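You operate a simulated robot arm through the tools that you are given. There is no shell and no other tool. Be economical: measure what you need, move in short steps, check, and stop when the job is done.

Carry out the task below with a simulated robot arm. There is one attempt and no reset: what you move stays moved.

Task
Take the white foam from the right end of the long desk and leave it on the top of the grey cabinet. Stack the blue box marked "95" from the top of the long desk on top of the blue box that says "57". Stack the orange box that says "65" from the top of the small bench on top of the orange box labelled "56". Take the small black box on the top of the small bench and put it away on the right end of the long desk. Take the standoff on the top of the small bench and put it away on the top of the left bench. Put the small box marked "leds" from the top of the small bench on top of the green small box and the small box marked "buzzers" on top of the grey small box. Any order will do. Set down upright: small black box.

It is judged by the outcome, as a careful person would: the job done as asked, and still so three seconds after it is handed in. It fails if anything else is knocked over, pushed out of place, dropped, spilled or broken.

Robot
A 6-joint arm with a fingered hand on a trunk, on a base that drives. Base frame: it is fixed to the floor where the robot stands at the start and does not move with it; the origin is under the middle of the robot, x ahead of it, y to its left, z up. Lengths are in cm, angles in rad, forces in N, time in s.
With the tool pointing down near the work surface it reaches from about 22 to 54 cm from the robot's upright axis, wherever it stands. Its first joint turns from -2.897 to 2.897 rad. Places, roughly: blue box [50, -25, 75]; green small box (6x6x9 cm) [-120, 150, 80]; grey small box (6x6x9 cm) [-100, 120, 80]; orange box [-75, 75, 75]; right end of the long desk (47x23 cm) [54, -16, 78]; small black box (6x5x5 cm) [-100, 140, 80]; small box [-100, 100, 75]; standoff (2x3x3 cm) [-110, 130, 80]; top of the grey cabinet (20x13 cm) [-70, 44, 86]; top of the left bench [-500, -120, 80]; white foam (8x5x4 cm) [50, 0, 80]. Payload 3.1 kg.
Tool frame: the origin (TCP) lies between the finger pads and is the grasp point; the fingertips stand 2.2 cm ahead of it; z points along the fingers, y is the line along which they close. Largest opening 13.2 cm; the body of the gripper starts 6 cm behind the TCP. The gripper is a hand of 4 fingers: y runs from the thumb to the fingers, the wrist lies at [0, 0, -21.8] in the tool frame.
Orientation is that of the tool frame in the base frame, as a unit quaternion [x, y, z, w]. With the fingers straight down and closing along the base's y, the tool's x points along the base's -x, its y along +y and its z along -z.

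Tools
- The arm moves only by the tool nudge_tool. Its argument "steps" is a list of rows, each a list of 6 numbers: the shift along the tool's x, y, z in cm, then the turn, a rotation vector about the tool's x, y, z in rad. In form: [[dx, dy, dz, wx, wy, wz], ...]. A call has 1 to 20 rows; each row is the pose to reach, as a shift and turn from the pose commanded when the call began, along the tool's axes at that moment. A row lasts 0.2 s, in which the tool goes at most 5 cm and 0.15 rad; a call with a longer step from one row to the next is refused whole. A pose out of reach is approached as far as the arm can. The call stops where the force on the tool passes 40 N (or 10 N more than at its start, if that is more) or the arm is blocked; 0.2 s more then pass. In this call time passes only in rows, and 0.2 s behind the last. The reply holds the time, the measured pose of the TCP, the force on the tool along the base axes, the opening and the grip force, in the units named above and with some noise, with the torque about the TCP (base axes, N m) and any sound that the robot's microphone picked up, and new pictures: "show" is both (left out), scene, wrist or none.
- Cameras (640 x 400 px; columns grow to the right, rows downward): "scene" is now at [-1.51, 17.44, 161.36]; the picture's right is [0.54, -0.84, 0.00], its down [-0.79, -0.50, -0.36] and it looks along [0.31, 0.20, -0.93] (base axes); focal length 214 px, centre (320, 200). "wrist" rides on the gripper at [5.3, -5.3, -8.4] in the tool frame; the picture's right is [0.71, 0.71, 0.00], its down [-0.53, 0.53, -0.67] and it looks along [-0.47, 0.47, 0.74] (tool axes); focal length 247 px, centre (320, 200). There is no depth. A picture from a camera that has moved, and an enlarged one, comes with that camera's place and axes in the base frame and with its lens. The place of the scene camera against the robot may be out by one fixed shift of up to 2.5 cm in any direction.
- slide_trunk(by): slides the trunk up (or, below 0, down) by that many cm; the arm and the scene camera ride with it, the base frame stays. It gives what a move gives, with no picture.
- roll_base(legs): drives the robot by 1 to 6 legs, each [ahead, left, turn to the left] in cm, cm and rad, along the robot's own axes; the way and the turn of a leg run together, so that a leg with both is an arc; at most 150 cm and 3.142 rad a leg. The arm and the cameras ride along, it lands a little off, and it stops where it bumps. It gives what a move gives, and a new picture of the scene camera.
- curl_fingers(finger1, finger2, finger3, thumb_bend): sets how far each is bent, from 0 (flat) to 1 (curled in); at 0.3 the hand is open as for a grip, at 0.7 the pads meet at the TCP. One left out holds its place. A second passes; each finger stops where it meets its share of the squeeze, and holds until it gets a number again. It is the only way to open and close the hand. It gives what a move gives, with no picture; readings hold the bend of each and the force on the fingers (four entries, about 0 where the hand has none), thumb and palm.
- pan_tilt(pan, tilt): turns the head with the scene camera to pan (to the left, within 2.705 rad either way) and tilt (down, from -0.506 to 1.204), counted from straight ahead of the robot. It gives what a move gives, and a new picture of the scene camera.
- enlarge(camera, box): a new picture of the part [left, top, right, bottom] of that camera's present view, enlarged. No time passes.
- finish_job(): hands the job in; it is judged then, once.

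Work in short steps. Places have to be worked out from the pictures, the camera data and where the tool is seen: move nearer, look again, correct. Check each grasp and each placing, and mend what went wrong. You have 207 turns and 260 pictures in all, those below and enlarged ones among them. Open the gripper and draw the arm clear of the work before you hand the job in, unless the task says otherwise; then end with one line.

The tools are called as a command line: name --pt "numbers of a row" for each row, then --argument value for the rest, lists and objects as JSON in quotes. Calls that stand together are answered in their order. nudge_tool: Moves the arm, as the interface text tells. Its arguments: {"type":"object","properties":{"steps":{"type":"array","items":{"type":"array","items":{"type":"number"}}},"show":{"type":"string","enum":["both","scene","wrist","none"]}},"required":["steps"]} The other tools are called the same way: slide_trunk (by) slides the trunk up or down; curl_fingers (finger1, finger2, finger3, thumb_bend) moves the fingers one by one; roll_base (legs) drives the base; pan_tilt (pan, tilt) turns the head that bears the scene camera; enlarge (camera, box) takes an enlarged picture of a part of a camera's view; finish_job () hands the job in.

At the start:

```text
time_s: 0.0
position: [37.58, -12.88, 114.18]
ee_rot: [0.0, 1.0, 0.0, 0.0]
force: [-0.1, -1.0, -0.1]
wrist_torque: [0.04, -0.01, 0.01]
finger_gap: 13.2
grip_force: 0.0
shape: jaw
bend: [0.3, 0.3, 0.3, 0.3]
finger forces: [0.1, 0.1, 0.0, 0.1, 0.1, 0.0]
trunk travel left (down, up): [-30.0, 8.6]
robot x, y, heading: [-0.07, 0.31, -0.0]
head pan, tilt: [0.569, 1.201]
```

scene: 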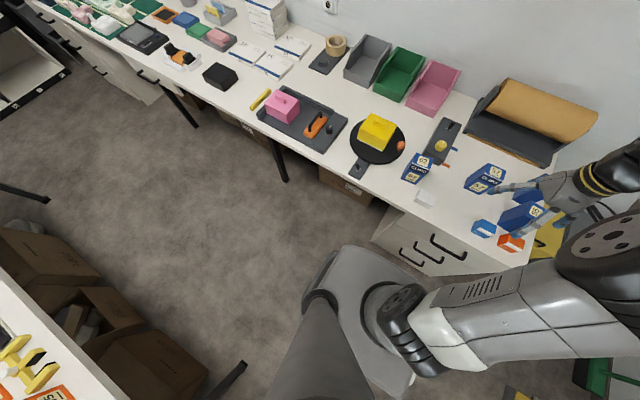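
wrist: 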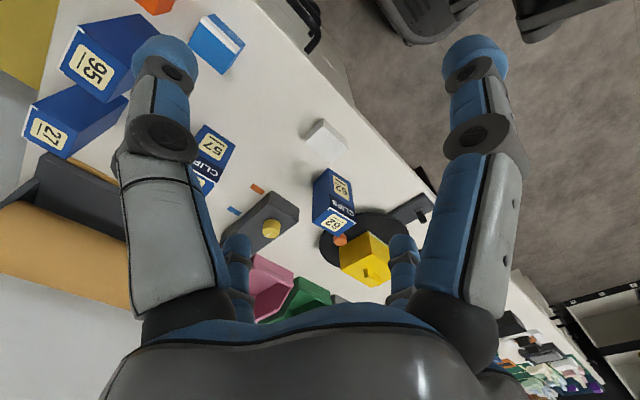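

I'll first look closer at the desk end near the arm.

enlarge --camera "scene" --box '[340, 80, 600, 280]'

enlarge --camera "wrist" --box '[0, 0, 480, 300]'

pan_tilt --pan 2.4 --tilt 0.8

```text
2.00 times, centred on (470, 180) of scene
camera zoom: at [-1.51, 17.44, 161.36], right [0.54, -0.84, 0.0], down [-0.79, -0.5, -0.36], along [0.31, 0.2, -0.93], focal length 429 px, centre (20, 240)
```

zoom: 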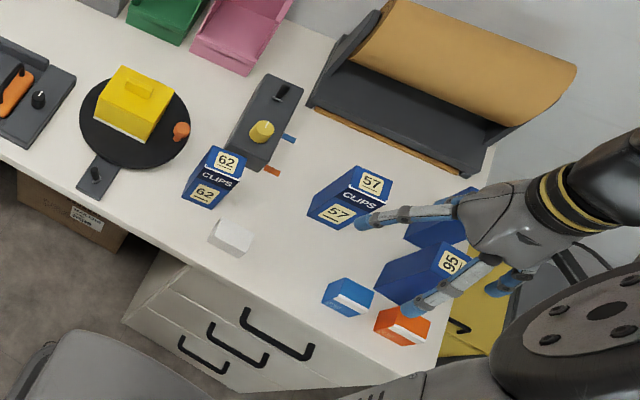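

```text
1.33 times, centred on (240, 150) of wrist
camera zoom: at [32.31, -18.3, 122.7], right [-0.71, 0.71, 0.0], down [0.53, 0.53, 0.67], along [0.47, 0.47, -0.74], focal length 329 px, centre (427, 267)
```

zoom: 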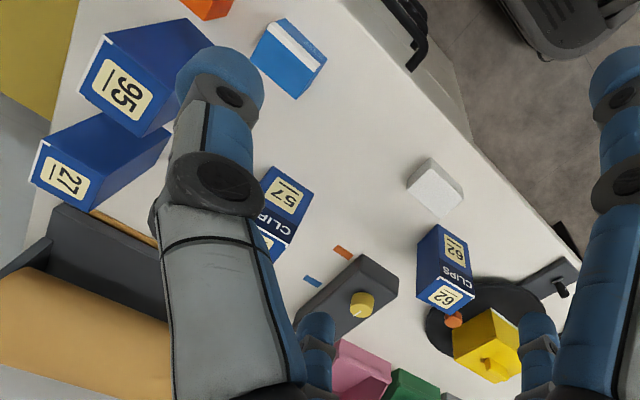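

```text
time_s: 1.8
position: [37.43, -12.92, 114.4]
ee_rot: [0.0, 1.0, 0.0, 0.0]
force: [-0.5, -0.5, 0.1]
wrist_torque: [0.01, 0.03, 0.0]
finger_gap: 13.18
grip_force: 0.0
shape: jaw
bend: [0.3, 0.3, 0.3, 0.3]
finger forces: [0.1, 0.0, 0.1, 0.1, 0.1, 0.1]
trunk travel left (down, up): [-30.0, 8.6]
robot x, y, heading: [-0.13, -0.47, -0.0]
head pan, tilt: [2.4, 0.799]
camera scene: at [-12.16, 19.88, 164.13], right [0.68, 0.74, 0.0], down [0.53, -0.48, -0.7], along [-0.51, 0.47, -0.72], focal length 214 px, centre (320, 200)
```

scene: 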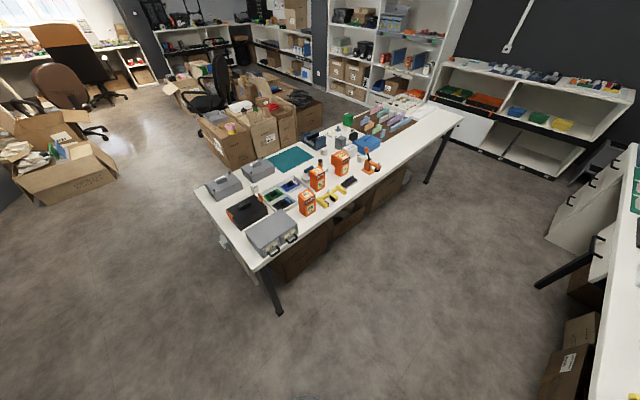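

The small bench is behind-left; I'll enlarge it.

enlarge --camera "scene" --box '[190, 130, 400, 260]'

enlarge --camera "scene" --box '[300, 80, 470, 190]'

enlarge --camera "scene" --box '[0, 0, 160, 100]'

```text
3.05 times, centred on (295, 195) of scene
camera zoom: at [-12.16, 19.88, 164.13], right [0.68, 0.74, 0.0], down [0.53, -0.48, -0.7], along [-0.51, 0.47, -0.72], focal length 654 px, centre (396, 215)
```

zoom: 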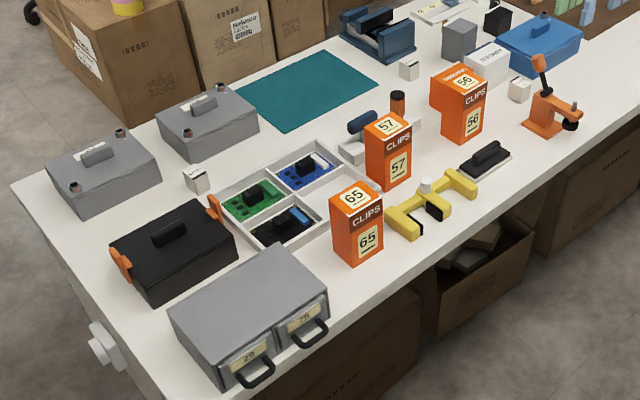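

```text
3.64 times, centred on (385, 135) of scene
camera zoom: at [-12.16, 19.88, 164.13], right [0.68, 0.74, 0.0], down [0.53, -0.48, -0.7], along [-0.51, 0.47, -0.72], focal length 780 px, centre (84, 436)
```

zoom: 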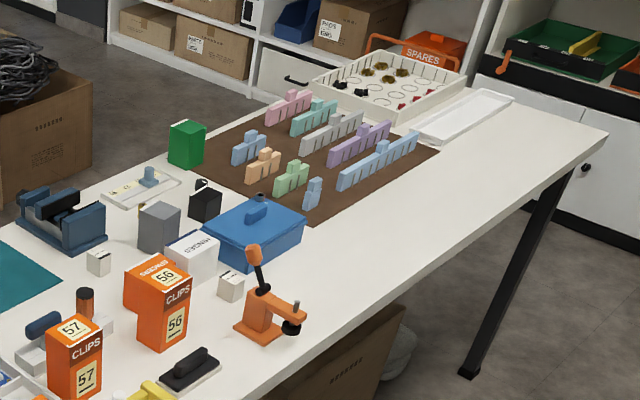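

```text
4.00 times, centred on (80, 50) of scene
camera zoom: at [-12.16, 19.88, 164.13], right [0.68, 0.74, 0.0], down [0.53, -0.48, -0.7], along [-0.51, 0.47, -0.72], focal length 858 px, centre (1280, 800)
```

zoom: 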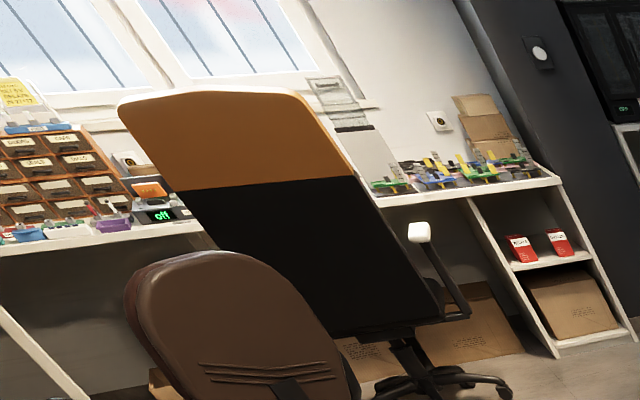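

Blue 95 and 57 look about x≈58–68, beyond the arm's reach from here, so the base must drive. First I check the surroundings to the right and the floor near the base.

pan_tilt --pan -0.7 --tilt 1.0

pan_tilt --pan 0.2 --tilt 1.2

```text
time_s: 4.5
position: [37.62, -12.91, 114.32]
ee_rot: [0.0, 1.0, 0.0, 0.0]
force: [-0.6, 0.0, 0.3]
wrist_torque: [-0.02, 0.03, 0.0]
finger_gap: 13.18
grip_force: 0.1
shape: jaw
bend: [0.3, 0.3, 0.3, 0.3]
finger forces: [0.1, 0.1, 0.0, 0.1, 0.0, 0.0]
trunk travel left (down, up): [-30.0, 8.6]
robot x, y, heading: [0.13, 0.11, 0.003]
head pan, tilt: [-0.7, 1.0]
camera scene: at [-0.89, 9.94, 162.62], right [-0.64, -0.77, 0.0], down [-0.64, 0.54, -0.54], along [0.41, -0.35, -0.84], focal length 214 px, centre (320, 200)
```

scene: 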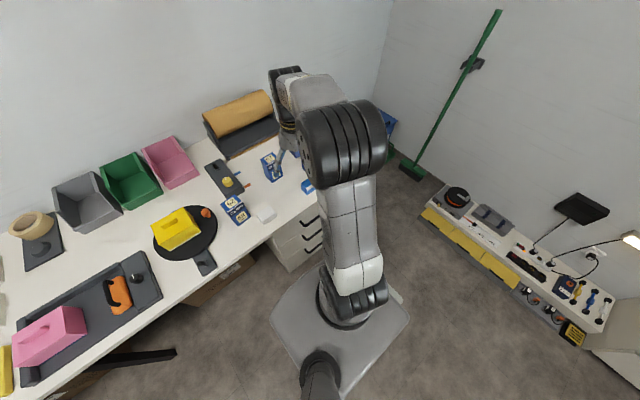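

```text
time_s: 5.7
position: [37.53, -12.89, 114.28]
ee_rot: [0.0, 1.0, 0.0, 0.0]
force: [0.1, -0.5, -0.5]
wrist_torque: [0.0, 0.02, -0.04]
finger_gap: 13.18
grip_force: 0.1
shape: jaw
bend: [0.3, 0.3, 0.3, 0.3]
finger forces: [0.0, 0.0, 0.1, 0.1, 0.0, 0.1]
trunk travel left (down, up): [-30.0, 8.6]
robot x, y, heading: [0.28, 0.05, 0.001]
head pan, tilt: [0.201, 1.201]
camera scene: at [-0.74, 15.53, 161.36], right [0.2, -0.98, 0.0], down [-0.91, -0.19, -0.36], along [0.36, 0.07, -0.93], focal length 214 px, centre (320, 200)
```

scene: 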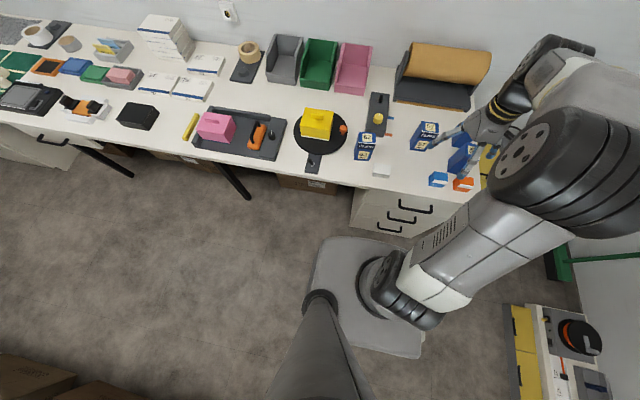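

The floor to the right is clear. I drive 20 cm right and a cautious 7 cm ahead, then re-view.

roll_base --legs '[[0, -20, 0], [7, 0, 0]]'

```text
time_s: 7.9
position: [44.66, -33.02, 114.15]
ee_rot: [0.002, 1.0, 0.001, -0.001]
force: [0.3, -0.2, 0.6]
wrist_torque: [-0.01, 0.03, 0.01]
finger_gap: 13.18
grip_force: 0.1
shape: jaw
bend: [0.3, 0.3, 0.3, 0.3]
finger forces: [0.0, 0.0, 0.1, 0.1, 0.1, 0.0]
trunk travel left (down, up): [-30.0, 8.6]
robot x, y, heading: [6.7, -20.15, -0.005]
head pan, tilt: [0.201, 1.201]
camera scene: at [6.45, -4.46, 161.36], right [0.2, -0.98, 0.0], down [-0.91, -0.18, -0.36], along [0.35, 0.07, -0.93], focal length 214 px, centre (320, 200)
```

scene: 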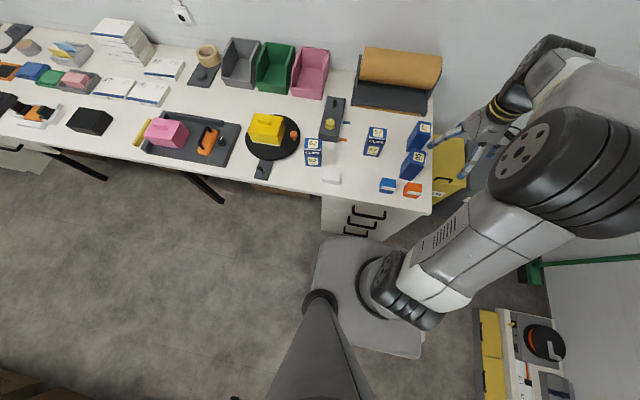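

enlarge --camera "scene" --box '[280, 100, 480, 260]'

```text
2.50 times, centred on (380, 180) of scene
camera zoom: at [6.45, -4.46, 161.36], right [0.2, -0.98, 0.0], down [-0.91, -0.18, -0.36], along [0.35, 0.07, -0.93], focal length 536 px, centre (170, 250)
```

zoom: 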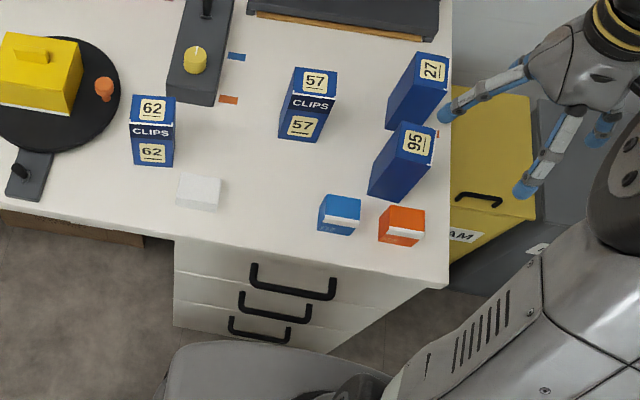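

Boxes now clear: 57 at about (66,-18), 95 at about (58,-34), tops near z 88. I need a little more reach, so 3 cm further ahead, and look closely at the boxes and base gap.

roll_base --legs '[[3, 0, 0]]'

enlarge --camera "scene" --box '[360, 100, 460, 200]'

enlarge --camera "scene" --box '[290, 180, 450, 280]'

```text
time_s: 8.7
position: [47.43, -33.03, 114.39]
ee_rot: [0.002, 1.0, 0.0, 0.0]
force: [-0.1, 0.3, 0.0]
wrist_torque: [0.01, 0.02, 0.01]
finger_gap: 13.17
grip_force: 0.1
shape: jaw
bend: [0.3, 0.3, 0.3, 0.3]
finger forces: [0.1, 0.0, 0.0, 0.0, 0.0, 0.0]
trunk travel left (down, up): [-30.0, 8.6]
robot x, y, heading: [9.85, -19.69, -0.002]
head pan, tilt: [0.201, 1.201]
camera scene: at [9.25, -4.43, 161.36], right [0.2, -0.98, 0.0], down [-0.91, -0.18, -0.36], along [0.35, 0.07, -0.93], focal length 214 px, centre (320, 200)
```

scene: 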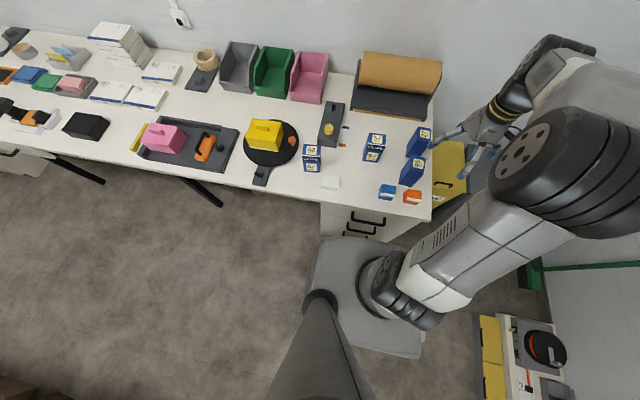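

```text
4.00 times, centred on (410, 150) of scene
camera zoom: at [9.25, -4.43, 161.36], right [0.2, -0.98, 0.0], down [-0.91, -0.18, -0.36], along [0.35, 0.07, -0.93], focal length 858 px, centre (-40, 400)
```

zoom: 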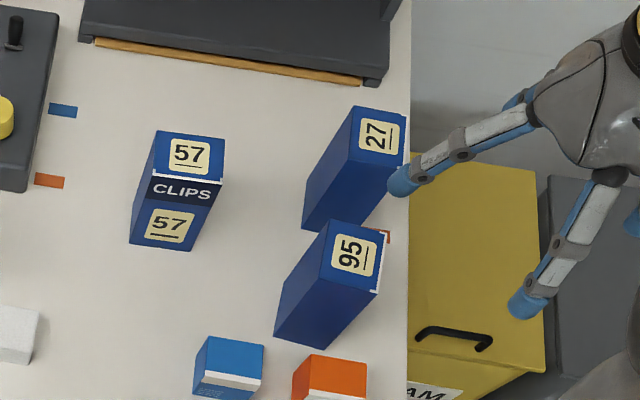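

```text
4.00 times, centred on (370, 230) of scene
camera zoom: at [9.25, -4.43, 161.36], right [0.2, -0.98, 0.0], down [-0.91, -0.18, -0.36], along [0.35, 0.07, -0.93], focal length 858 px, centre (120, 80)
```

zoom: 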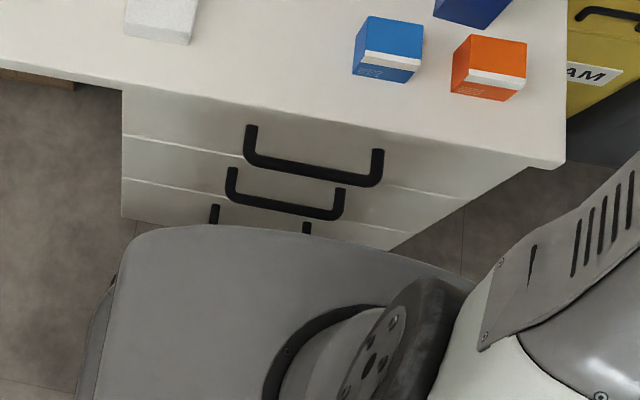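

The base is close to the drawers, so it stays here. 95 top centre is estimated near (57.5,-34), z 88; I hover above it and look with the wrist camera.

nudge_tool --pt "-4 -0.5 1 0 0 0" --pt "-8 -1 3 0 0 0" --pt "-10 -1 6 0 0 0" --pt "-10 -1 10 0 0 0"

```text
time_s: 9.7
position: [57.23, -33.95, 104.32]
ee_rot: [0.002, 1.0, 0.0, -0.001]
force: [-0.5, -0.4, -0.3]
wrist_torque: [0.0, 0.03, 0.01]
finger_gap: 13.19
grip_force: 0.0
shape: jaw
bend: [0.3, 0.3, 0.3, 0.3]
finger forces: [0.0, 0.0, 0.0, 0.0, 0.0, 0.0]
trunk travel left (down, up): [-30.0, 8.6]
robot x, y, heading: [9.8, -19.98, -0.004]
head pan, tilt: [0.201, 1.201]
camera scene: at [9.28, -4.45, 161.36], right [0.2, -0.98, 0.0], down [-0.91, -0.18, -0.36], along [0.35, 0.07, -0.93], focal length 214 px, centre (320, 200)
camera wrist: at [52.03, -39.41, 112.62], right [-0.7, 0.71, 0.0], down [0.53, 0.52, 0.67], along [0.47, 0.47, -0.74], focal length 247 px, centre (320, 200)
```

scene: 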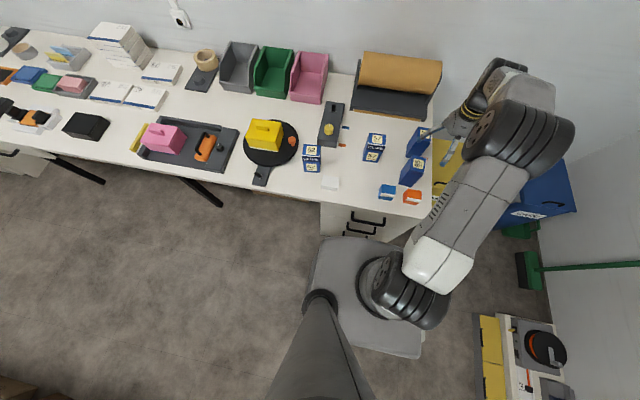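
wrist: 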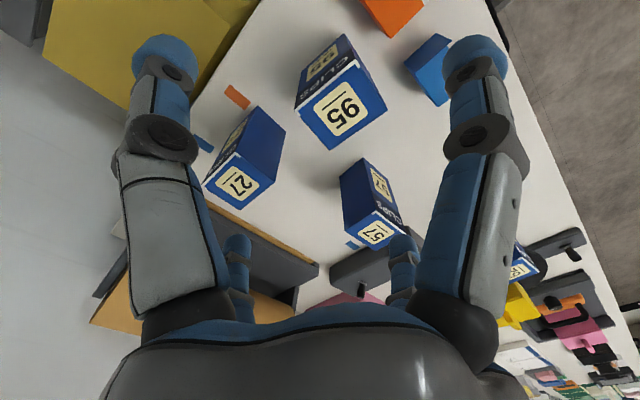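

Wrist view puts 95's top at about (57,-31.6), z≈89.7. The hand has four digits in a cross (±x, ±y), so I centre over the box and lower to z 96 to check.

nudge_tool --pt "0.3 2.3 3 0 0 0" --pt "0.3 2.3 8.3 0 0 0" --show "wrist"

```text
refused: row 2 steps farther than a row can; nothing moved
```

nudge_tool --pt "0.3 2.3 4 0 0 0" --pt "0.3 2.3 8.3 0 0 0" --show "wrist"

```text
time_s: 10.3
position: [57.09, -31.68, 95.86]
ee_rot: [0.002, 1.0, 0.0, 0.001]
force: [-0.3, 0.1, -1.2]
wrist_torque: [0.02, 0.0, 0.01]
finger_gap: 13.2
grip_force: 0.1
shape: jaw
bend: [0.3, 0.3, 0.3, 0.3]
finger forces: [0.1, 0.0, 0.1, 0.1, 0.0, 0.0]
trunk travel left (down, up): [-30.0, 8.6]
robot x, y, heading: [10.22, -20.29, -0.003]
head pan, tilt: [0.201, 1.201]
camera wrist: at [51.72, -37.08, 104.21], right [-0.7, 0.71, 0.0], down [0.53, 0.52, 0.67], along [0.47, 0.47, -0.74], focal length 247 px, centre (320, 200)
```

wrist: 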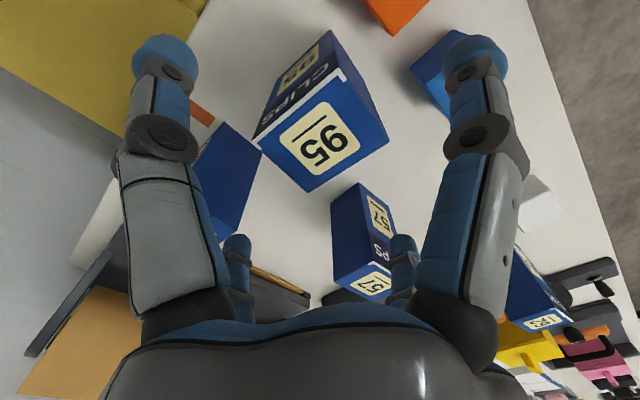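

Centred well (top centre ≈ (56.8,-31.75)). Descend to TCP z 85.5.

nudge_tool --pt "0.2 0 3.5 0 0 0" --pt "0.2 0 7 0 0 0" --pt "0.2 0 10.3 0 0 0" --show "wrist"

curl_fingers --finger1 0.42

enlarge --camera "wrist" --box '[0, 0, 640, 400]'

```text
time_s: 11.1
position: [56.99, -31.44, 85.5]
ee_rot: [0.003, 1.0, 0.0, 0.0]
force: [0.6, -0.4, -0.5]
wrist_torque: [0.04, 0.02, -0.02]
finger_gap: 13.19
grip_force: 0.0
shape: jaw
bend: [0.3, 0.3, 0.3, 0.3]
finger forces: [0.1, 0.0, 0.2, 0.0, 0.1, 0.1]
trunk travel left (down, up): [-30.0, 8.6]
robot x, y, heading: [9.59, -20.09, -0.002]
head pan, tilt: [0.201, 1.201]
camera wrist: at [51.59, -36.94, 93.87], right [-0.7, 0.71, 0.0], down [0.53, 0.52, 0.67], along [0.47, 0.47, -0.74], focal length 247 px, centre (320, 200)
```

wrist: 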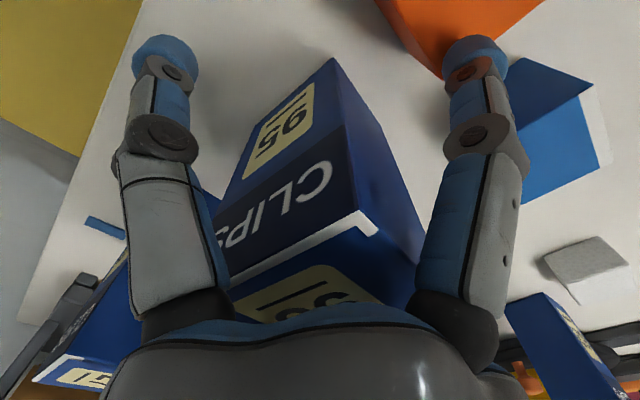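

```text
time_s: 12.1
position: [56.82, -31.64, 85.58]
ee_rot: [0.001, 1.0, -0.001, 0.001]
force: [0.7, -0.9, -0.1]
wrist_torque: [-0.02, 0.01, 0.01]
finger_gap: 7.52
grip_force: 0.5
shape: fingers
bend: [0.42, 0.3, 0.3, 0.3]
finger forces: [0.1, 0.0, 0.3, 0.0, 0.1, 0.1]
trunk travel left (down, up): [-30.0, 8.6]
robot x, y, heading: [10.32, -20.1, -0.006]
head pan, tilt: [0.201, 1.201]
```

```text
1.00 times, centred on (320, 200) of wrist (not enlarged: the box is as wide or as high as the picture)
camera zoom: at [51.55, -36.93, 93.91], right [-0.7, 0.71, 0.0], down [0.53, 0.52, 0.67], along [0.47, 0.47, -0.74], focal length 247 px, centre (320, 200)
```

zoom: 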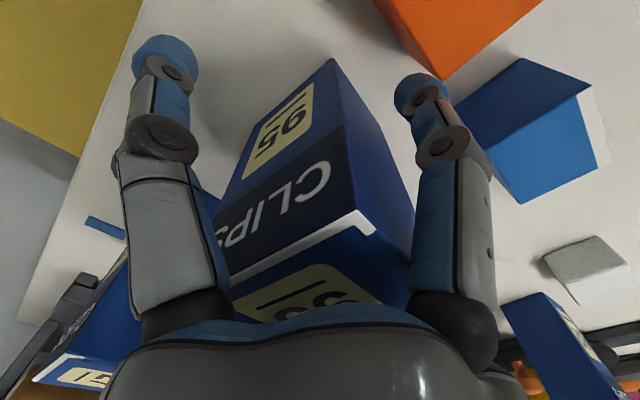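

finger1 is the digit on tool +x. Close all four gently around the box, then squeeze.

curl_fingers --finger1 0.46 --finger2 0.46 --finger3 0.46 --thumb_bend 0.46

curl_fingers --finger1 0.65 --finger2 0.65 --finger3 0.65 --thumb_bend 0.65

enlarge --camera "wrist" --box '[0, 0, 640, 400]'

```text
time_s: 13.1
position: [56.9, -31.44, 85.57]
ee_rot: [0.002, 1.0, 0.0, -0.001]
force: [0.5, 0.4, 2.5]
wrist_torque: [-0.02, 0.04, -0.02]
finger_gap: 5.12
grip_force: 4.6
shape: fingers
bend: [0.45, 0.46, 0.45, 0.46]
finger forces: [3.7, 0.0, 5.2, 0.0, 0.0, 0.0]
trunk travel left (down, up): [-30.0, 8.6]
robot x, y, heading: [9.9, -19.99, -0.003]
head pan, tilt: [0.201, 1.201]
```

```text
time_s: 14.1
position: [56.77, -31.57, 85.61]
ee_rot: [0.002, 1.0, 0.001, 0.0]
force: [2.1, -1.2, 3.7]
wrist_torque: [-0.24, 0.11, 0.09]
finger_gap: 3.52
grip_force: 30.7
shape: fingers
bend: [0.51, 0.55, 0.5, 0.56]
finger forces: [20.9, 7.0, 22.1, 0.0, 11.3, 0.0]
trunk travel left (down, up): [-30.0, 8.6]
robot x, y, heading: [9.86, -20.05, -0.009]
head pan, tilt: [0.201, 1.201]
```

```text
1.00 times, centred on (320, 200) of wrist (not enlarged: the box is as wide or as high as the picture)
camera zoom: at [51.55, -36.93, 93.92], right [-0.7, 0.71, 0.0], down [0.53, 0.52, 0.67], along [0.47, 0.47, -0.74], focal length 247 px, centre (320, 200)
```

zoom: 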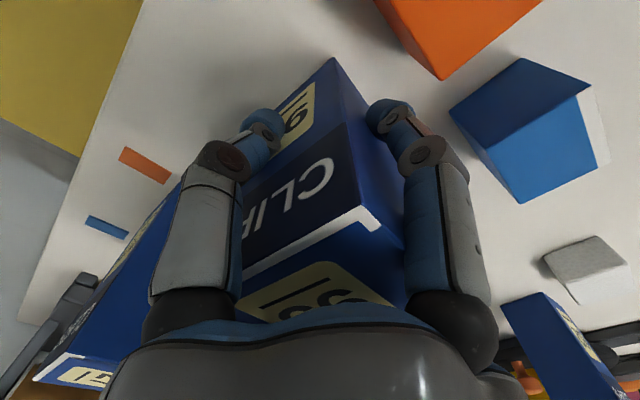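

Gripped by all four. Lift straight up 19 cm.

nudge_tool --pt "0 0 -2 0 0 0" --pt "0 0 -6 0 0 0" --pt "0 0 -10.5 0 0 0" --pt "0 0 -15 0 0 0" --pt "0 0 -19.5 0 0 0"

```text
time_s: 15.3
position: [57.0, -31.78, 105.4]
ee_rot: [0.002, 1.0, 0.0, -0.001]
force: [-0.5, -0.6, -1.9]
wrist_torque: [0.04, 0.0, -0.01]
finger_gap: 3.48
grip_force: 28.1
shape: fingers
bend: [0.51, 0.55, 0.5, 0.56]
finger forces: [19.1, 7.4, 19.2, 0.0, 10.7, 0.0]
trunk travel left (down, up): [-30.0, 8.6]
robot x, y, heading: [10.01, -20.08, -0.003]
head pan, tilt: [0.201, 1.201]
camera scene: at [9.18, -4.43, 161.36], right [0.2, -0.98, 0.0], down [-0.91, -0.18, -0.36], along [0.36, 0.07, -0.93], focal length 214 px, centre (320, 200)
camera wrist: at [51.69, -37.07, 113.72], right [-0.7, 0.71, 0.0], down [0.53, 0.52, 0.67], along [0.47, 0.47, -0.74], focal length 247 px, centre (320, 200)
```

scene: 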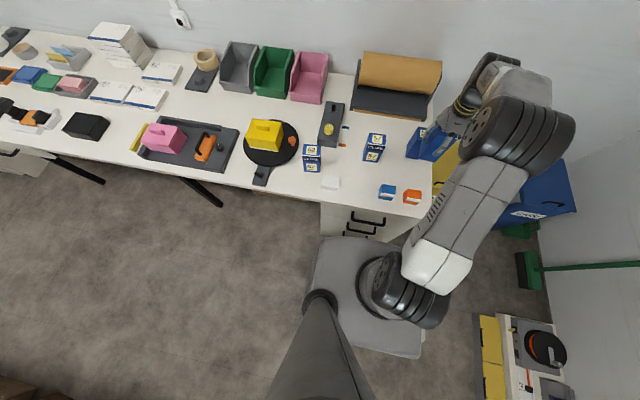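
wrist: 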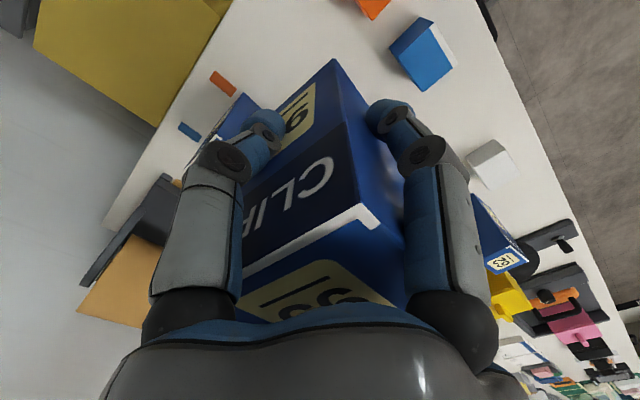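

Held box is firm. Move toward above 57, estimated at (65.3,-15.2), in steps.

nudge_tool --pt "-2 4.2 -1 0 0 0" --pt "-4 8.4 -1 0 0 0" --pt "-6.2 12.5 -1 0 0 0" --pt "-8.3 16.6 -1 0 0 0"

enlarge --camera "scene" --box '[330, 80, 450, 180]'

```text
time_s: 16.3
position: [65.58, -15.2, 106.05]
ee_rot: [0.002, 1.0, -0.001, -0.001]
force: [-0.3, 0.8, -1.7]
wrist_torque: [0.0, 0.01, 0.0]
finger_gap: 3.45
grip_force: 27.0
shape: fingers
bend: [0.51, 0.55, 0.5, 0.56]
finger forces: [17.6, 7.3, 18.1, 0.0, 10.6, 0.0]
trunk travel left (down, up): [-30.0, 8.6]
robot x, y, heading: [10.15, -19.96, -0.008]
head pan, tilt: [0.201, 1.201]
camera scene: at [9.44, -4.29, 161.34], right [0.2, -0.98, 0.0], down [-0.91, -0.18, -0.36], along [0.35, 0.07, -0.93], focal length 214 px, centre (320, 200)
camera wrist: at [60.31, -20.58, 114.44], right [-0.7, 0.71, 0.0], down [0.53, 0.52, 0.67], along [0.47, 0.47, -0.75], focal length 247 px, centre (320, 200)
```

scene: 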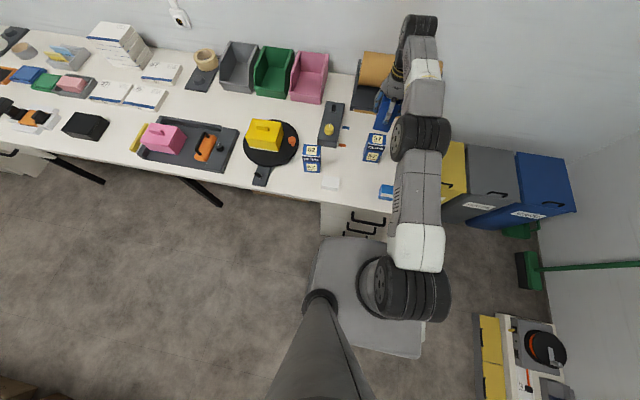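
wrist: 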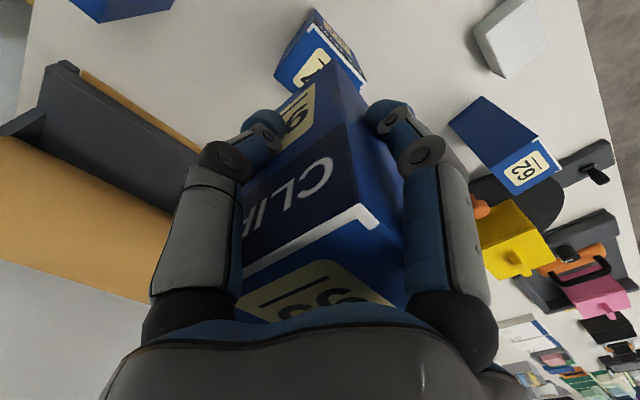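

```text
4.00 times, centred on (390, 130) of scene
camera zoom: at [9.44, -4.29, 161.34], right [0.2, -0.98, 0.0], down [-0.91, -0.18, -0.36], along [0.35, 0.07, -0.93], focal length 858 px, centre (40, 480)
```

zoom: 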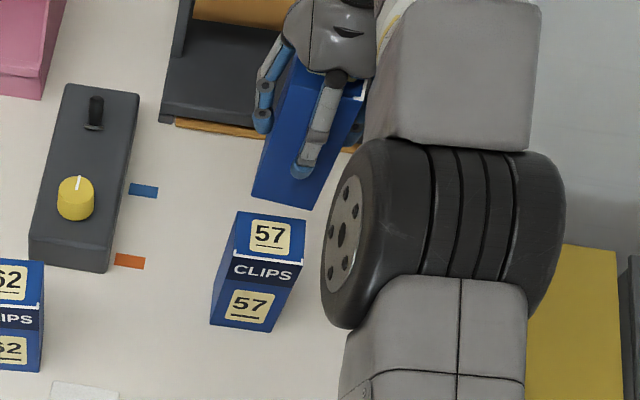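

Reach is fine. Enlarge the wrist view near 57 to compare its top edges with the held box.

enlarge --camera "wrist" --box '[240, 0, 400, 100]'

```text
4.00 times, centred on (320, 50) of wrist
camera zoom: at [60.31, -20.58, 114.44], right [-0.7, 0.71, 0.0], down [0.53, 0.52, 0.67], along [0.47, 0.47, -0.75], focal length 988 px, centre (320, 800)
```

zoom: 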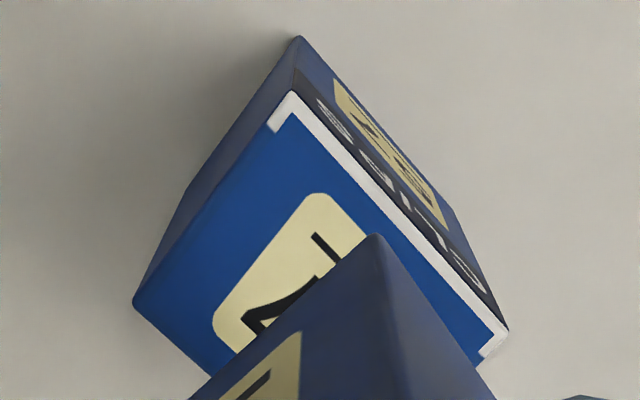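

enlarge --camera "scene" --box '[375, 85, 431, 165]'

```text
5.00 times, centred on (403, 125) of scene
camera zoom: at [9.44, -4.29, 161.34], right [0.2, -0.98, 0.0], down [-0.91, -0.18, -0.36], along [0.35, 0.07, -0.93], focal length 1072 px, centre (-95, 575)
```

zoom: 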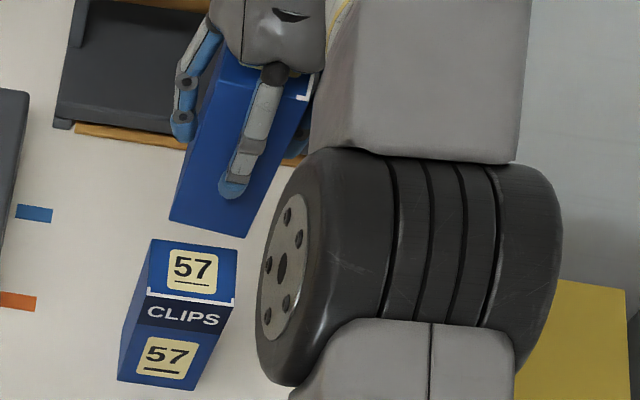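

Desk surface works out at ~77.5, box height ~12, so the held bottom is ~z 98. Shift (-0.4,-0.6) and lower to just above 57, then check.

nudge_tool --pt "0.4 -0.6 2 0 0 0" --pt "0.4 -0.6 5 0 0 0" --pt "0.4 -0.6 6.8 0 0 0" --show "wrist"

enlarge --camera "scene" --box '[350, 85, 430, 165]'

```text
time_s: 17.1
position: [65.11, -15.74, 99.36]
ee_rot: [0.002, 1.0, 0.0, 0.0]
force: [-0.6, 0.1, -2.2]
wrist_torque: [-0.03, -0.03, -0.02]
finger_gap: 3.49
grip_force: 26.9
shape: fingers
bend: [0.51, 0.55, 0.5, 0.56]
finger forces: [17.3, 7.3, 17.7, 0.0, 10.7, 0.1]
trunk travel left (down, up): [-30.0, 8.6]
robot x, y, heading: [9.68, -19.89, -0.005]
head pan, tilt: [0.201, 1.201]
camera wrist: at [59.8, -21.1, 107.69], right [-0.7, 0.71, 0.0], down [0.53, 0.52, 0.67], along [0.47, 0.47, -0.74], focal length 247 px, centre (320, 200)
```

wrist: 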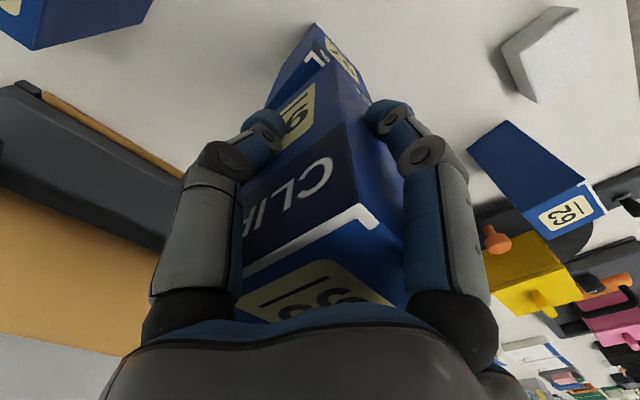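

```text
5.00 times, centred on (390, 125) of scene
camera zoom: at [9.26, -4.42, 161.36], right [0.2, -0.98, 0.0], down [-0.91, -0.18, -0.36], along [0.35, 0.07, -0.93], focal length 1072 px, centre (-30, 575)
```

zoom: 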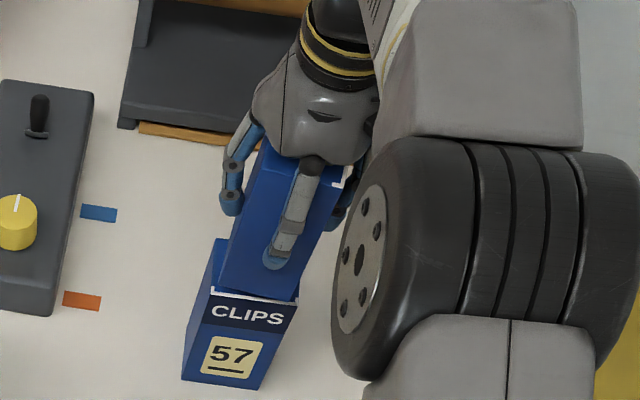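

Alignment looks right. Lower in small steps until contact.

nudge_tool --pt "0 0 0.6 0 0 0" --pt "0 0 1.1 0 0 0" --pt "0 0 1.5 0 0 0" --pt "0 0 1.9 0 0 0" --pt "0 0 2.3 0 0 0" --show "wrist"

enlarge --camera "scene" --box '[350, 85, 430, 165]'

```text
time_s: 18.4
position: [65.02, -15.83, 97.92]
ee_rot: [0.001, 1.0, 0.0, 0.008]
force: [-4.9, 0.1, 21.8]
wrist_torque: [-0.35, 1.02, -0.11]
finger_gap: 3.53
grip_force: 33.1
shape: fingers
bend: [0.5, 0.55, 0.5, 0.56]
finger forces: [21.9, 7.0, 24.6, 0.0, 13.2, 0.0]
trunk travel left (down, up): [-30.0, 8.6]
robot x, y, heading: [9.55, -19.96, -0.004]
head pan, tilt: [0.201, 1.201]
stopped in row 5: the force on the tool passed its limit at 43 N (the readings are from after the stop); the commanded pose is now the measured one
camera wrist: at [59.66, -21.1, 106.25], right [-0.71, 0.71, -0.01], down [0.52, 0.52, 0.68], along [0.49, 0.47, -0.74], focal length 247 px, centre (320, 200)
```

wrist: 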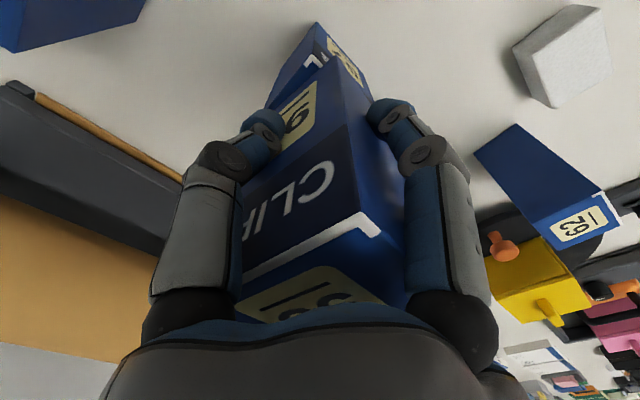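

```text
5.00 times, centred on (390, 125) of scene
camera zoom: at [9.01, -4.43, 161.36], right [0.2, -0.98, 0.0], down [-0.91, -0.18, -0.36], along [0.36, 0.07, -0.93], focal length 1072 px, centre (-30, 575)
```

zoom: 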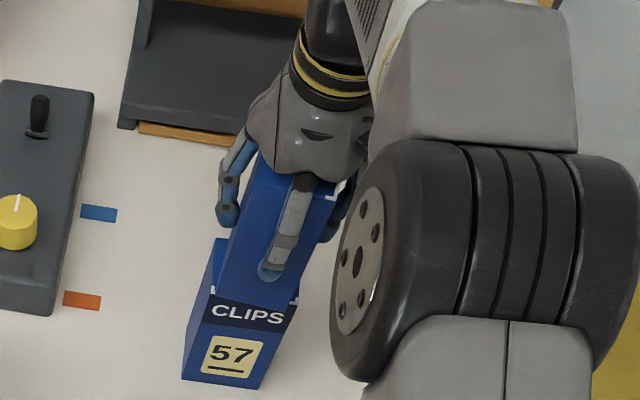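

In contact on 57. Ease off slightly, then open the hand.

nudge_tool --pt "0 0 -0.35 0 0 0" --show "none"

curl_fingers --finger1 0.45 --finger2 0.45 --finger3 0.45 --thumb_bend 0.45

curl_fingers --finger1 0.3 --finger2 0.3 --finger3 0.3 --thumb_bend 0.3

nudge_tool --pt "0 0 -3 0 0 0" --pt "0 0 -6 0 0 0" --pt "0 0 -10 0 0 0"

```text
time_s: 18.8
position: [65.05, -15.55, 98.1]
ee_rot: [0.003, 1.0, 0.0, 0.007]
force: [-2.1, -0.3, 9.6]
wrist_torque: [-0.27, 0.47, -0.1]
finger_gap: 3.51
grip_force: 30.2
shape: fingers
bend: [0.51, 0.55, 0.5, 0.56]
finger forces: [19.4, 7.2, 21.5, 0.0, 12.4, 0.1]
trunk travel left (down, up): [-30.0, 8.6]
robot x, y, heading: [10.13, -19.8, -0.002]
head pan, tilt: [0.201, 1.201]
```

```text
time_s: 19.8
position: [64.99, -15.78, 98.12]
ee_rot: [0.002, 1.0, 0.0, 0.006]
force: [-0.5, 0.2, 2.5]
wrist_torque: [0.0, 0.08, 0.01]
finger_gap: 5.3
grip_force: 2.8
shape: fingers
bend: [0.45, 0.45, 0.45, 0.45]
finger forces: [3.5, 0.0, 2.8, 0.0, 0.0, 0.0]
trunk travel left (down, up): [-30.0, 8.6]
robot x, y, heading: [10.46, -20.23, -0.004]
head pan, tilt: [0.201, 1.201]
```

```text
time_s: 20.8
position: [65.06, -15.8, 98.1]
ee_rot: [0.001, 1.0, 0.0, 0.006]
force: [0.9, 0.2, -0.3]
wrist_torque: [-0.01, -0.01, 0.05]
finger_gap: 8.75
grip_force: 0.2
shape: fingers
bend: [0.3, 0.3, 0.3, 0.3]
finger forces: [0.0, 0.0, 0.0, 0.1, 0.1, 0.0]
trunk travel left (down, up): [-30.0, 8.6]
robot x, y, heading: [9.76, -19.89, -0.008]
head pan, tilt: [0.201, 1.201]
```

```text
time_s: 21.6
position: [65.13, -15.96, 108.12]
ee_rot: [0.002, 1.0, 0.0, 0.006]
force: [0.2, -0.2, -0.2]
wrist_torque: [0.03, 0.0, 0.01]
finger_gap: 8.77
grip_force: 0.0
shape: fingers
bend: [0.3, 0.3, 0.3, 0.3]
finger forces: [0.1, 0.0, 0.0, 0.1, 0.0, 0.1]
trunk travel left (down, up): [-30.0, 8.6]
robot x, y, heading: [9.92, -19.73, 0.002]
head pan, tilt: [0.201, 1.201]
camera scene: at [9.18, -4.44, 161.36], right [0.2, -0.98, 0.0], down [-0.91, -0.18, -0.36], along [0.36, 0.07, -0.93], focal length 214 px, centre (320, 200)
camera wrist: at [59.7, -21.31, 116.48], right [-0.7, 0.71, -0.01], down [0.52, 0.52, 0.67], along [0.48, 0.47, -0.74], focal length 247 px, centre (320, 200)
```

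scene: 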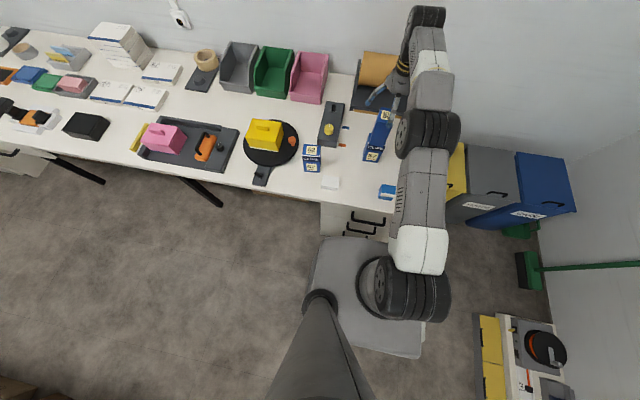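
wrist: 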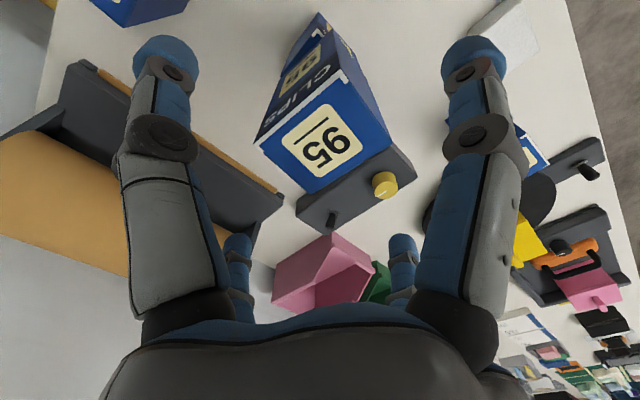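

Stack looks good. Raise, then move over to above the foam (~(46.5,-1.5)).

nudge_tool --pt "0 0 -3 0 -0.012 0" --pt "3.5 2.8 -4 0 -0.012 0" --pt "7 5.6 -4 0 -0.012 0" --pt "10.5 8.4 -4 0 -0.012 0" --pt "14 11.2 -4 0 -0.012 0" --pt "18 14 -2 0 -0.012 0" --pt "18.6 14 2 0 -0.012 0" --pt "18.6 14 6 0 -0.012 0" --pt "18.6 14 10 0 -0.012 0"

```text
refused: row 6 steps farther than a row can; nothing moved
```

nudge_tool --pt "0 0 -3 0 -0.012 0" --pt "3.5 2.8 -4 0 -0.012 0" --pt "7 5.6 -4 0 -0.012 0" --pt "10.5 8.4 -4 0 -0.012 0" --pt "14 11.2 -4 0 -0.012 0" --pt "17 13.5 -2 0 -0.012 0" --pt "18.6 14 2 0 -0.012 0" --pt "18.6 14 6 0 -0.012 0" --pt "18.6 14 10 0 -0.012 0"

enlarge --camera "scene" --box '[350, 95, 430, 175]'

```text
time_s: 23.6
position: [46.66, -1.72, 97.97]
ee_rot: [0.002, 1.0, 0.001, 0.013]
force: [-0.5, 1.2, 0.6]
wrist_torque: [0.02, 0.04, -0.02]
finger_gap: 8.76
grip_force: 0.1
shape: fingers
bend: [0.3, 0.3, 0.3, 0.3]
finger forces: [0.0, 0.0, 0.0, 0.0, 0.0, 0.1]
trunk travel left (down, up): [-30.0, 8.6]
robot x, y, heading: [9.91, -20.02, -0.004]
head pan, tilt: [0.201, 1.201]
camera scene: at [9.29, -4.38, 161.35], right [0.2, -0.98, 0.0], down [-0.91, -0.18, -0.36], along [0.35, 0.07, -0.93], focal length 214 px, centre (320, 200)
camera wrist: at [41.21, -7.14, 106.16], right [-0.7, 0.71, -0.02], down [0.51, 0.52, 0.68], along [0.49, 0.47, -0.73], focal length 247 px, centre (320, 200)
```

scene: 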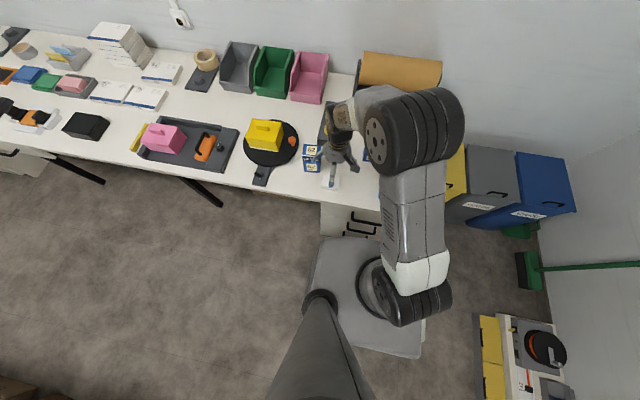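
wrist: 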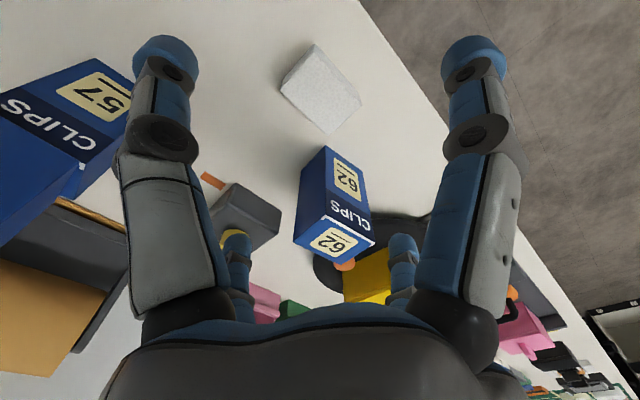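

```text
5.00 times, centred on (390, 135) of scene
camera zoom: at [9.29, -4.38, 161.35], right [0.2, -0.98, 0.0], down [-0.91, -0.18, -0.36], along [0.35, 0.07, -0.93], focal length 1072 px, centre (-30, 525)
```

zoom: 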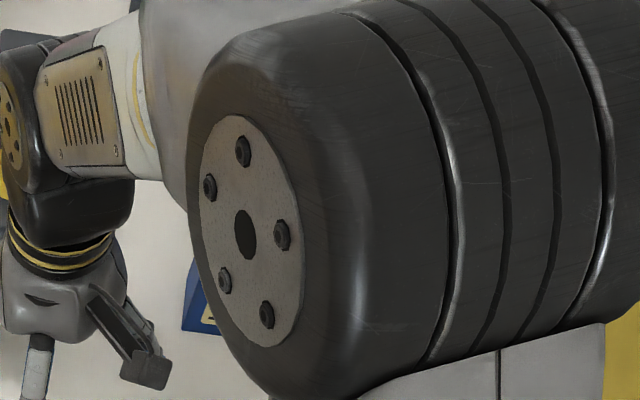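

Tilt was corrected the wrong way; I'll fix it. Enlarge the foam first.

enlarge --camera "wrist" --box '[240, 20, 400, 150]'

```text
3.08 times, centred on (320, 85) of wrist
camera zoom: at [41.21, -7.14, 106.16], right [-0.7, 0.71, -0.02], down [0.51, 0.52, 0.68], along [0.49, 0.47, -0.73], focal length 760 px, centre (320, 554)
```

zoom: 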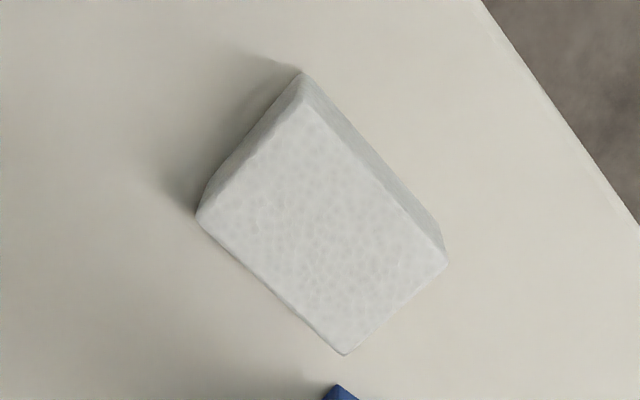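

Foam top centre ≈ (47.8,-1), long side along y. Level the tool and centre over it at z≈90.

nudge_tool --pt "-1.1 0.4 3 0 0.026 0" --pt "-1.0 0.4 7.5 0 0.026 0" --show "wrist"

```text
time_s: 24.2
position: [47.57, -1.39, 90.28]
ee_rot: [0.002, 1.0, 0.0, -0.001]
force: [0.8, 0.1, -0.3]
wrist_torque: [0.03, -0.03, -0.04]
finger_gap: 8.76
grip_force: 0.3
shape: fingers
bend: [0.3, 0.3, 0.3, 0.3]
finger forces: [0.0, 0.0, 0.0, 0.0, 0.1, 0.1]
trunk travel left (down, up): [-30.0, 8.6]
robot x, y, heading: [10.16, -19.8, -0.009]
head pan, tilt: [0.201, 1.201]
camera wrist: at [42.44, -6.72, 98.68], right [-0.71, 0.71, 0.0], down [0.53, 0.52, 0.67], along [0.47, 0.47, -0.74], focal length 247 px, centre (320, 200)
```

wrist: 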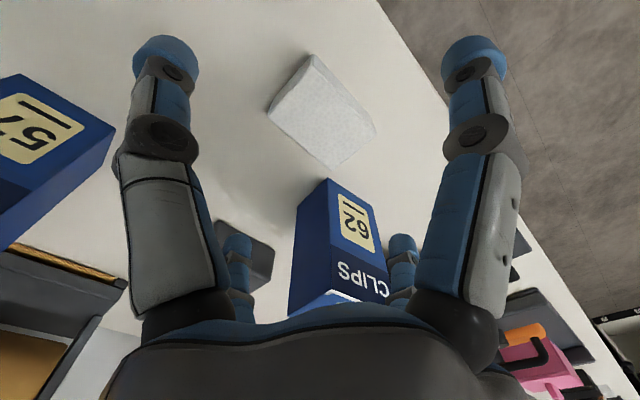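

nudge_tool --pt "0 0 3 0 0 0" --pt "0 0 6 0 0 0" --pt "0 0 8 0 0 0" --pt "0 0 9 0 0 0" --pt "0 0 9.7 0 0 0" --show "wrist"

```text
time_s: 25.4
position: [47.61, -1.2, 80.69]
ee_rot: [0.001, 1.0, 0.0, 0.0]
force: [-0.1, 0.0, 0.8]
wrist_torque: [0.0, -0.01, 0.0]
finger_gap: 8.77
grip_force: 0.0
shape: fingers
bend: [0.3, 0.3, 0.3, 0.3]
finger forces: [0.0, 0.0, 0.0, 0.0, 0.1, 0.0]
trunk travel left (down, up): [-30.0, 8.6]
robot x, y, heading: [10.22, -20.01, -0.004]
head pan, tilt: [0.201, 1.201]
camera wrist: at [42.37, -6.61, 89.11], right [-0.71, 0.71, 0.0], down [0.53, 0.52, 0.67], along [0.47, 0.47, -0.74], focal length 247 px, centre (320, 200)
```

wrist: 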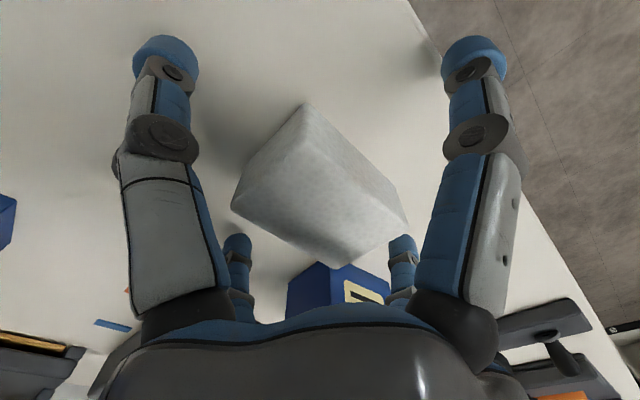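

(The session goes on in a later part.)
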